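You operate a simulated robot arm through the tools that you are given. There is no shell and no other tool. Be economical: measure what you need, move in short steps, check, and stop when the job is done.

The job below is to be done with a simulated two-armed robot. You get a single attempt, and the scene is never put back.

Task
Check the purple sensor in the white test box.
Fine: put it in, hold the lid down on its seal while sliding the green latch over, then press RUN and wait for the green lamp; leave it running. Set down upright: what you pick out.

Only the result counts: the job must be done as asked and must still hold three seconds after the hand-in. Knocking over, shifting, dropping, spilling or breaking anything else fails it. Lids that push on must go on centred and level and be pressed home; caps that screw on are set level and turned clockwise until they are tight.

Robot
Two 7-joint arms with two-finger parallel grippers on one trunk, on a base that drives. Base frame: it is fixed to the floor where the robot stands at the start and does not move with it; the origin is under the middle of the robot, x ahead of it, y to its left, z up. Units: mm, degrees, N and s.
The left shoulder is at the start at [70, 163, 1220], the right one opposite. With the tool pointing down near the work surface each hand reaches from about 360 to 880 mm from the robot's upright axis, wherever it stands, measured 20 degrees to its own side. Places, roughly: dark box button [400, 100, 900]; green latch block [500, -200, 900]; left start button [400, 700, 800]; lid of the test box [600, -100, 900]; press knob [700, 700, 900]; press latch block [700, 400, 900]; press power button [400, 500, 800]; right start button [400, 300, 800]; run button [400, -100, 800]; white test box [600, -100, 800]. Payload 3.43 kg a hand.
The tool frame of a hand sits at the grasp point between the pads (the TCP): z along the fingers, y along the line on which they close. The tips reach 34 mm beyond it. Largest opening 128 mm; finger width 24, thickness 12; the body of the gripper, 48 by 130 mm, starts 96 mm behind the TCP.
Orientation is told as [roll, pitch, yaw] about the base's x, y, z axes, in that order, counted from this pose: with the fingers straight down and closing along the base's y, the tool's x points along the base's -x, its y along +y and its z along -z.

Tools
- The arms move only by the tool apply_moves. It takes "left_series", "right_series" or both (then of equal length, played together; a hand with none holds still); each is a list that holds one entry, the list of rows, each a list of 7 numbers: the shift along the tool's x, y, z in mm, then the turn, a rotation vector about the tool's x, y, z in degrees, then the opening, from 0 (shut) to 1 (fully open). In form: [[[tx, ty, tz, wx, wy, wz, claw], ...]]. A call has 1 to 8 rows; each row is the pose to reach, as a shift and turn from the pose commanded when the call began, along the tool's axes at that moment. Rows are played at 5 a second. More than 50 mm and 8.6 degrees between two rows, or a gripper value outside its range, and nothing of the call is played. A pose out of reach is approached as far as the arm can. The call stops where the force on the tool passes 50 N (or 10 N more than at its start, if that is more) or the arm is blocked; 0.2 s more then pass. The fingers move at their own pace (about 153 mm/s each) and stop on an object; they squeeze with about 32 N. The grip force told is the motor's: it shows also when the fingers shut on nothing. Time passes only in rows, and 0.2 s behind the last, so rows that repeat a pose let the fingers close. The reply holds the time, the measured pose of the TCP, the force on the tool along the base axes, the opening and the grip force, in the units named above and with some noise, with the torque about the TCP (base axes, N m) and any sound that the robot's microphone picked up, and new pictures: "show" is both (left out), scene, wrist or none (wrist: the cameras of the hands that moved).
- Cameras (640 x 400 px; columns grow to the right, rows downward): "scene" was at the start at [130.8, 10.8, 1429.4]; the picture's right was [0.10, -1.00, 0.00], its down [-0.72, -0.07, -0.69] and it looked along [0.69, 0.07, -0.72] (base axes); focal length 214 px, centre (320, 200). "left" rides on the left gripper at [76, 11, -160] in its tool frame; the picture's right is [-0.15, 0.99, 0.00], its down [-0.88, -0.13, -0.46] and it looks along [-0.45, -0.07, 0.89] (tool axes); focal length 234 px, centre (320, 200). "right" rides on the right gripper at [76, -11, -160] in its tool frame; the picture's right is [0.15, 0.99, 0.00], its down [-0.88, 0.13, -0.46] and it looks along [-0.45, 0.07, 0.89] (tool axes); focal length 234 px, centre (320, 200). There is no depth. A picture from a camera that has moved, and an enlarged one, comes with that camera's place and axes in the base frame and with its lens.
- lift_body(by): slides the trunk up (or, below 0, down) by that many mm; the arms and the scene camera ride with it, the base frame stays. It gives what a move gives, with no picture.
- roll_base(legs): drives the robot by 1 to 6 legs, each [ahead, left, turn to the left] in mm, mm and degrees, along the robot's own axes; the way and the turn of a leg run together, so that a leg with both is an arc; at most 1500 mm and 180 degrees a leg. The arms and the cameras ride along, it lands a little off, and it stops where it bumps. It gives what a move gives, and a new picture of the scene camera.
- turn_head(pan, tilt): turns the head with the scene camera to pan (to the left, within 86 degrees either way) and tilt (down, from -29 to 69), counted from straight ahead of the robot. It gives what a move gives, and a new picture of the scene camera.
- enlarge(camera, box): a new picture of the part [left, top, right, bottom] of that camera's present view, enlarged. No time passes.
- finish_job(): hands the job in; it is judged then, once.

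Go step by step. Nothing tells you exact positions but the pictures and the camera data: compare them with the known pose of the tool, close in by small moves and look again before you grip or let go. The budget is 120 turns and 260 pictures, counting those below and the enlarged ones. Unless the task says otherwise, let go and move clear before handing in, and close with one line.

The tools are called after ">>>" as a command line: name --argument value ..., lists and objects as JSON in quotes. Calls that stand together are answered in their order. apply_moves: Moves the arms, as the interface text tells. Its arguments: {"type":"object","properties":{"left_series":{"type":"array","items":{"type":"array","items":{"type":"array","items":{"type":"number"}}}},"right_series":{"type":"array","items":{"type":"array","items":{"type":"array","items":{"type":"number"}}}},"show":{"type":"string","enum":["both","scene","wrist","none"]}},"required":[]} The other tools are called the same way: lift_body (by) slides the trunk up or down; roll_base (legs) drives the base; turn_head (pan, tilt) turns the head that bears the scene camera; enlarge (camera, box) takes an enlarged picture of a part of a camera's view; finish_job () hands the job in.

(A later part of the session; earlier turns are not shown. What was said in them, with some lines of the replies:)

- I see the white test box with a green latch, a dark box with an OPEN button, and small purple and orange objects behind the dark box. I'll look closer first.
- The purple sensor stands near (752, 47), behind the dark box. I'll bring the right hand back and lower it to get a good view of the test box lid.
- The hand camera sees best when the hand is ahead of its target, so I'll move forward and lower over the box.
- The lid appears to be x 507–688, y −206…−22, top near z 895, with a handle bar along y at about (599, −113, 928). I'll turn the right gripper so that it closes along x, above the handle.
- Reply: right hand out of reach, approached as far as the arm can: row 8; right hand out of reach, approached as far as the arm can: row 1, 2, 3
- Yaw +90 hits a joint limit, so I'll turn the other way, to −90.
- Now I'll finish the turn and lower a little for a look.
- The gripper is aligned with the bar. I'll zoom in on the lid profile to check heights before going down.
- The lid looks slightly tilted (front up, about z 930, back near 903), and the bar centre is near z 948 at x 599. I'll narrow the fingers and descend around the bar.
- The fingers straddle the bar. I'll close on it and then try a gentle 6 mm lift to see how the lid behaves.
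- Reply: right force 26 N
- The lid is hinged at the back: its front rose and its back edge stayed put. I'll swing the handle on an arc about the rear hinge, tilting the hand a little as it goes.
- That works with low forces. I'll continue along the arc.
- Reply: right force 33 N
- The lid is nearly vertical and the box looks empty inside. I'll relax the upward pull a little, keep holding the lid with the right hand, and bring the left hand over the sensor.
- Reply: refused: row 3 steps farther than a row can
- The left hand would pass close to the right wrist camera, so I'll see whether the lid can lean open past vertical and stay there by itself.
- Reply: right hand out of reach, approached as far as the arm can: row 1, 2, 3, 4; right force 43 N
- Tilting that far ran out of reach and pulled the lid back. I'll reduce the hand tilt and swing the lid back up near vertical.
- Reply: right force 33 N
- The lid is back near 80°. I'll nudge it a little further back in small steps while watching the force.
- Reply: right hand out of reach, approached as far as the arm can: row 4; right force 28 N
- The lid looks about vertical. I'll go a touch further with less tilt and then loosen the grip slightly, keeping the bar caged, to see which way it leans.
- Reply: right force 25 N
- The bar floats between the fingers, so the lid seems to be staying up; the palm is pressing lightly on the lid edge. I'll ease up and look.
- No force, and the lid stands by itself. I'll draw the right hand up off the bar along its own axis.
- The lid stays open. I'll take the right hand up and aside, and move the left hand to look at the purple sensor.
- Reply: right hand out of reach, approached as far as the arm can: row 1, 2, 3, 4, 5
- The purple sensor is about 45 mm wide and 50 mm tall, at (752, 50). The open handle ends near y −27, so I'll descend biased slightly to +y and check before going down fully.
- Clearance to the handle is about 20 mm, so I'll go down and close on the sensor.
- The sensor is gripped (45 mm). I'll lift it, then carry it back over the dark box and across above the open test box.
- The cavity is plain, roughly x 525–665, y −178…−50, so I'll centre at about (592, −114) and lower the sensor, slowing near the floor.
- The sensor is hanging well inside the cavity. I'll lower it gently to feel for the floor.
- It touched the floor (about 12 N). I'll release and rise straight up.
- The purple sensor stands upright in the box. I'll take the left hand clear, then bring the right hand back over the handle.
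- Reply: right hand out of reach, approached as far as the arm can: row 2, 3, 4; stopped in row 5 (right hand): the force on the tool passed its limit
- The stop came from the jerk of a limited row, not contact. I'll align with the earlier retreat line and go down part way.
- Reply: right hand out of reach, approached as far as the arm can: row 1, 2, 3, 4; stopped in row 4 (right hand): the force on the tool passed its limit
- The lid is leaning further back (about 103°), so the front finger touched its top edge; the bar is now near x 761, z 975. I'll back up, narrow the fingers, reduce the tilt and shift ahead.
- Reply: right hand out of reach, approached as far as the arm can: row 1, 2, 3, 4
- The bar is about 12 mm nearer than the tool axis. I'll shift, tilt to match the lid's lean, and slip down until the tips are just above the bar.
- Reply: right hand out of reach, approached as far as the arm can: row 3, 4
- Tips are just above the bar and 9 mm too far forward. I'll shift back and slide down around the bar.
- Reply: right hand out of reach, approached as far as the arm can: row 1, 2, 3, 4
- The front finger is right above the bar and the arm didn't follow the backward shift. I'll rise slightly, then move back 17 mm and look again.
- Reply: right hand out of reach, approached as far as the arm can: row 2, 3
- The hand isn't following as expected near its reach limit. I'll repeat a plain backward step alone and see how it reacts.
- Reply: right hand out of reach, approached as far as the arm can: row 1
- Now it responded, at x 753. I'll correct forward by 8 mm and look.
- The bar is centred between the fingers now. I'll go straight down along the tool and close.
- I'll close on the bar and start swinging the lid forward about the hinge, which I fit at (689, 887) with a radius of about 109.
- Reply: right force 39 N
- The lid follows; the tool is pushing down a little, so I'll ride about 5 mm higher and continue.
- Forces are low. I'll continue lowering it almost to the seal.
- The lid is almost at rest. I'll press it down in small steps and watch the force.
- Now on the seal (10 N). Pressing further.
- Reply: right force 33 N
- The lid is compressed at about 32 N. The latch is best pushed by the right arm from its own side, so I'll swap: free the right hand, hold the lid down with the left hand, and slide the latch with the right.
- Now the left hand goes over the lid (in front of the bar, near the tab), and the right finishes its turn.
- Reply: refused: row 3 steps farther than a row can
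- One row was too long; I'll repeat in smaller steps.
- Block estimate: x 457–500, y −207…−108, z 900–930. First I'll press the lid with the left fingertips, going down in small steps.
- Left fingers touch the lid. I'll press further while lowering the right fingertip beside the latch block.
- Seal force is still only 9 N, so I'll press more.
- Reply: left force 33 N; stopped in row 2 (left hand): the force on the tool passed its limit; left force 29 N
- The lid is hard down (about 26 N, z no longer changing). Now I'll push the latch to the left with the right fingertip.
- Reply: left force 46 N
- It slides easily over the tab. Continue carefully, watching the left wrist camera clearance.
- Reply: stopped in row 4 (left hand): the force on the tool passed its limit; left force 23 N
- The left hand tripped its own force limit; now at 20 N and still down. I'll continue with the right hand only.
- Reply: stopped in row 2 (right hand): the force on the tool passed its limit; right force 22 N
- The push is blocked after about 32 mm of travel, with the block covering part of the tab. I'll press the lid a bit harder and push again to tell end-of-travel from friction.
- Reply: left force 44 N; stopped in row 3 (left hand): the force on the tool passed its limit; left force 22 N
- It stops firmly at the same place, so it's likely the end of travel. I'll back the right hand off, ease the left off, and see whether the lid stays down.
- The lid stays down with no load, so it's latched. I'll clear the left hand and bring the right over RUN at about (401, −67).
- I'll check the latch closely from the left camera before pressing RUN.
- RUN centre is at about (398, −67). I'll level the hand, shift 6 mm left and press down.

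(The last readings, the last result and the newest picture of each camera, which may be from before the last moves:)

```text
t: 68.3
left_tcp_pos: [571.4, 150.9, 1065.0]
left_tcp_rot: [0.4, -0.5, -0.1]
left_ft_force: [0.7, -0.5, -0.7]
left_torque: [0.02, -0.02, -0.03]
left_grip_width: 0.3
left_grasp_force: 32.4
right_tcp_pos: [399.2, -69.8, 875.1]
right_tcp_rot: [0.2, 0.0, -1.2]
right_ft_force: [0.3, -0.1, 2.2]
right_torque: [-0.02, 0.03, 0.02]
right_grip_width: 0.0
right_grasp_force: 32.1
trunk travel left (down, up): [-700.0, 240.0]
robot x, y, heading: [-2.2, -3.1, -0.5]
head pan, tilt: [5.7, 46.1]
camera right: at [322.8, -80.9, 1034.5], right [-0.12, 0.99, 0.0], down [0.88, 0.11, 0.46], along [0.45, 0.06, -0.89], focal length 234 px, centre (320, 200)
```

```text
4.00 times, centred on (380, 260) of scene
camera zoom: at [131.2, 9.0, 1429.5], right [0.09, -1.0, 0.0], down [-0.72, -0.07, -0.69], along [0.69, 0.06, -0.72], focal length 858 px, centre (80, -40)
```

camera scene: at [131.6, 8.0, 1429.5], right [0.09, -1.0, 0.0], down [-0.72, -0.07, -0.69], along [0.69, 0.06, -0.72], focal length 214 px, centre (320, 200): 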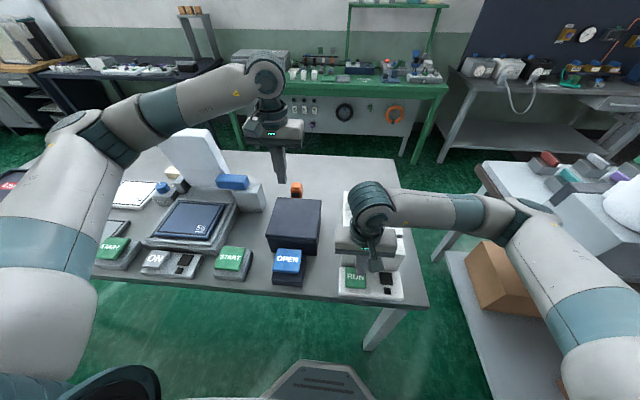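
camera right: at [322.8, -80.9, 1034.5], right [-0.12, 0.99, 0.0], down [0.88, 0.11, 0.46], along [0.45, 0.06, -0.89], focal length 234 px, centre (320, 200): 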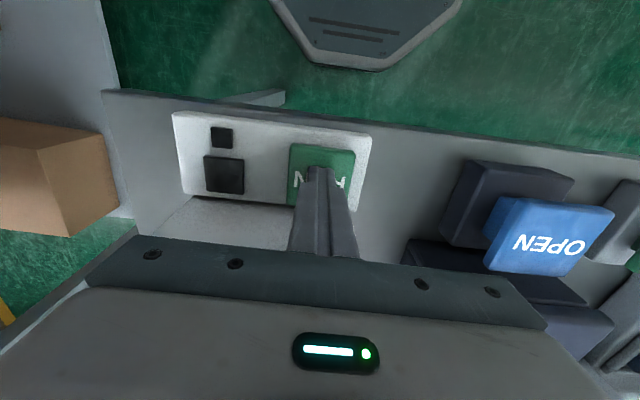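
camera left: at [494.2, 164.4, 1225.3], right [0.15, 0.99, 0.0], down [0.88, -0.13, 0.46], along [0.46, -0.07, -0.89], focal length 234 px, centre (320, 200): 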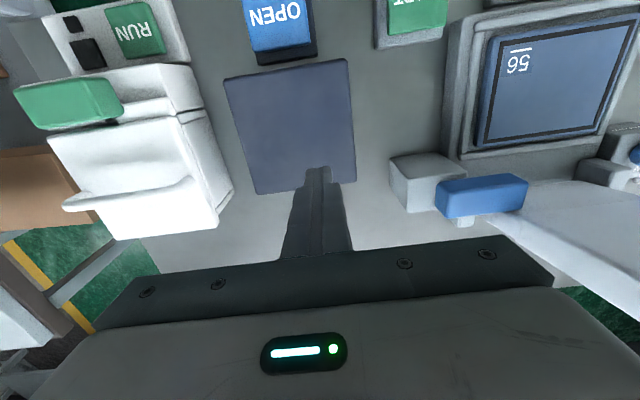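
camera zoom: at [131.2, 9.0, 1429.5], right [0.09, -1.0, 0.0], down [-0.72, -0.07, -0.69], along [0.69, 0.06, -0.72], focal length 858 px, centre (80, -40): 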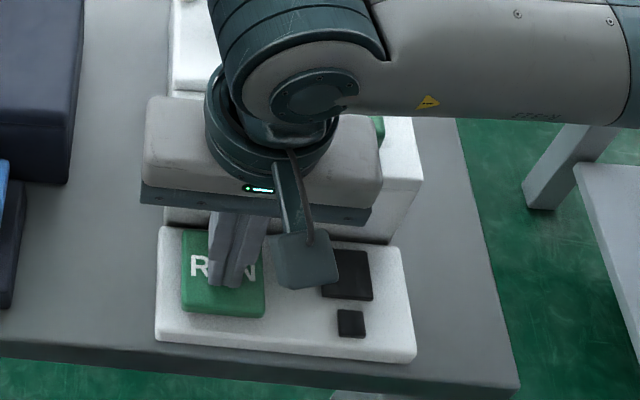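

Just touching the button (2 N). Pressing in.

>>> apply_moves --right_series '[[[0, 0, 2, 0, 0, 0, 0], [0, 0, 4, 0, 0, 0, 0], [0, 0, 6, 0, 0, 0, 0], [0, 0, 8, 0, 0, 0, 0], [0, 0, 8, 0, 0, 0, 0]]]' --show "wrist"

```text
t: 69.5
left_tcp_pos: [569.5, 152.0, 1068.8]
left_tcp_rot: [0.2, -0.5, 0.0]
left_ft_force: [0.0, 0.1, 0.2]
left_torque: [0.0, -0.02, 0.01]
left_grip_width: 0.0
left_grasp_force: 32.1
right_tcp_pos: [398.9, -70.5, 870.7]
right_tcp_rot: [0.1, -0.3, -1.3]
right_ft_force: [-0.6, -2.9, 43.4]
right_torque: [-0.14, 0.24, 0.34]
right_grip_width: 0.2
right_grasp_force: 31.9
trunk travel left (down, up): [-700.0, 240.0]
robot x, y, heading: [2.6, -2.8, 0.2]
head pan, tilt: [5.7, 46.1]
heard: click
camera right: at [321.9, -81.0, 1028.5], right [-0.12, 0.99, 0.0], down [0.88, 0.11, 0.46], along [0.46, 0.06, -0.89], focal length 234 px, centre (320, 200)
```

right: 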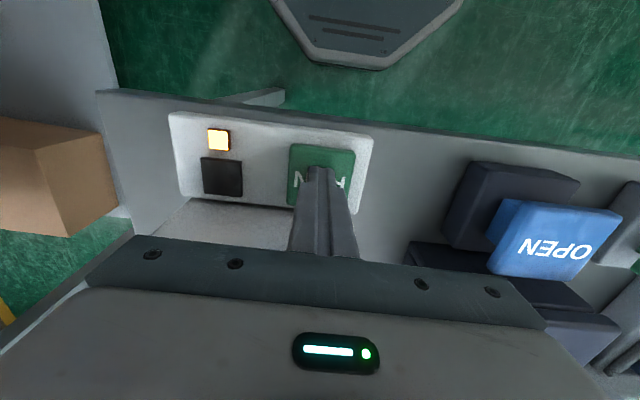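

It clicked and the amber lamp lit. I'll lift off, move clear, and wait for the green lamp.

>>> apply_moves --right_series '[[[0, 0, -5, 0, 0, 0, 0], [0, 0, -30, 0, 0, 0, 0], [0, -10, -70, 0, 0, 0, 0], [0, -50, -110, 0, 0, 0, 0], [0, -95, -130, 0, 0, 0, 0], [0, -140, -140, 0, 0, 0, 0], [0, -180, -140, 0, 0, 0, 0], [0, -220, -140, 0, 0, 0, 0]]]' --show "scene"

>>> enlarge --camera "scene" --box '[320, 190, 440, 310]'

```text
refused: row 4 steps farther than a row can; nothing moved
```

```text
3.33 times, centred on (380, 250) of scene
camera zoom: at [128.1, 8.9, 1430.2], right [0.09, -1.0, 0.0], down [-0.72, -0.07, -0.69], along [0.69, 0.06, -0.72], focal length 715 px, centre (120, 33)
```

zoom: 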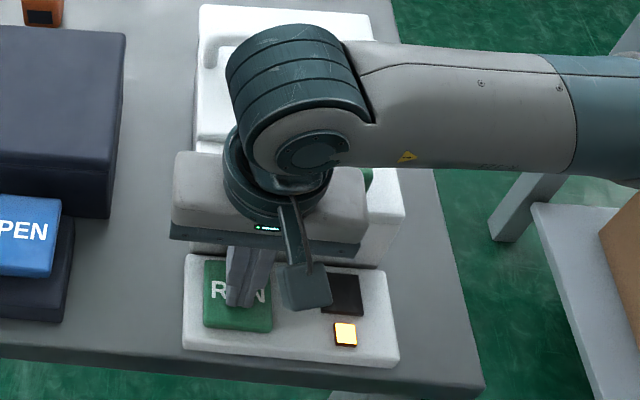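

A row was too long; repeating with shorter ones.

>>> apply_moves --right_series '[[[0, 0, -5, 0, 0, 0, 0], [0, 0, -35, 0, 0, 0, 0], [0, -10, -75, 0, 0, 0, 0], [0, -45, -105, 0, 0, 0, 0], [0, -85, -130, 0, 0, 0, 0], [0, -130, -140, 0, 0, 0, 0], [0, -175, -140, 0, 0, 0, 0], [0, -220, -140, 0, 0, 0, 0]]]' --show "scene"

>>> enlarge --camera "scene" --box '[320, 190, 440, 310]'

```text
t: 71.3
left_tcp_pos: [569.3, 150.6, 1067.8]
left_tcp_rot: [0.2, -0.5, 0.0]
left_ft_force: [-0.7, -1.1, -0.6]
left_torque: [0.04, -0.05, 0.0]
left_grip_width: 0.0
left_grasp_force: 32.3
right_tcp_pos: [393.5, -295.9, 1007.8]
right_tcp_rot: [0.1, -0.1, -1.3]
right_ft_force: [0.1, 0.8, -0.6]
right_torque: [0.04, -0.01, -0.01]
right_grip_width: 0.0
right_grasp_force: 32.3
trunk travel left (down, up): [-700.0, 240.0]
robot x, y, heading: [-3.2, -2.1, -0.2]
head pan, tilt: [5.7, 46.1]
camera scene: at [129.8, 7.4, 1429.6], right [0.09, -1.0, 0.0], down [-0.72, -0.07, -0.69], along [0.69, 0.07, -0.72], focal length 214 px, centre (320, 200)
```

scene: 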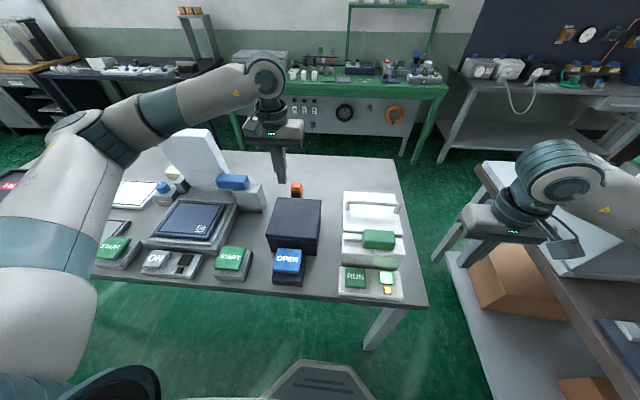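

```text
3.33 times, centred on (380, 250) of scene
camera zoom: at [129.8, 7.4, 1429.6], right [0.09, -1.0, 0.0], down [-0.72, -0.07, -0.69], along [0.69, 0.07, -0.72], focal length 715 px, centre (120, 33)
```

zoom: 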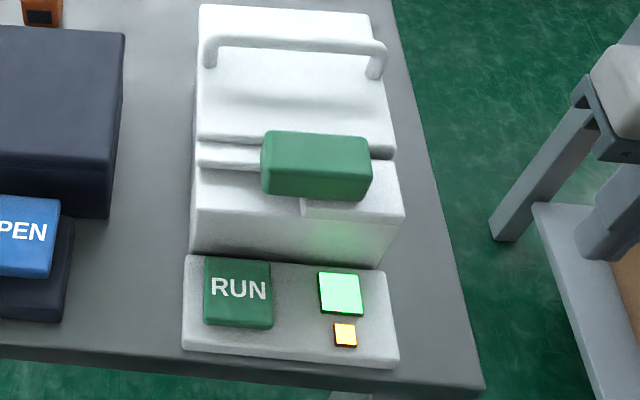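

The green lamp is lit and the unit is running, with both hands clear. I'll check for a second that it stays on.

>>> apply_moves --right_series '[[[0, 0, 0, 0, 0, 0, 0], [0, 0, 0, 0, 0, 0, 0], [0, 0, 0, 0, 0, 0, 0], [0, 0, 0, 0, 0, 0, 0], [0, 0, 0, 0, 0, 0, 0], [0, 0, 0, 0, 0, 0, 0], [0, 0, 0, 0, 0, 0, 0], [0, 0, 0, 0, 0, 0, 0]]]' --show "scene"

```text
t: 73.1
left_tcp_pos: [571.9, 151.4, 1065.2]
left_tcp_rot: [0.3, -0.3, 0.1]
left_ft_force: [-0.2, -0.2, 0.8]
left_torque: [0.0, 0.02, 0.04]
left_grip_width: 0.0
left_grasp_force: 31.8
right_tcp_pos: [393.9, -294.3, 1008.6]
right_tcp_rot: [0.0, 0.0, -1.3]
right_ft_force: [-0.2, 0.0, 0.0]
right_torque: [0.0, 0.03, 0.01]
right_grip_width: 0.0
right_grasp_force: 32.2
trunk travel left (down, up): [-700.0, 240.0]
robot x, y, heading: [-0.7, -2.7, -0.1]
head pan, tilt: [5.7, 46.1]
camera scene: at [131.5, 8.9, 1429.4], right [0.09, -1.0, 0.0], down [-0.72, -0.07, -0.69], along [0.69, 0.06, -0.72], focal length 214 px, centre (320, 200)
```

scene: 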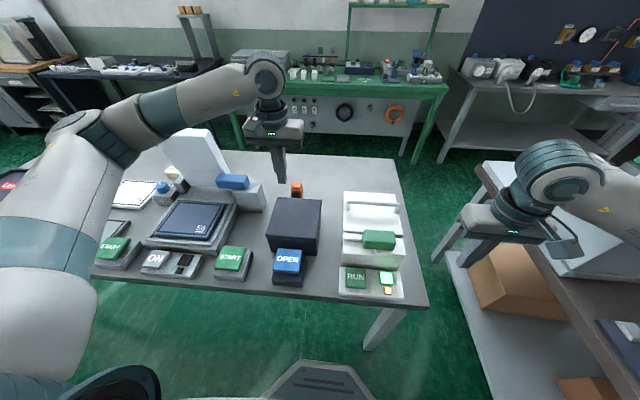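

The green lamp stays lit, the lid is latched and both hands are clear, so I'm handing in.

>>> finish_job

```text
The job is handed in.
```

The purple sensor is upright in the white test box, the lid is latched on its seal, and RUN is pressed; the green lamp was lit and the box still running at hand-in.
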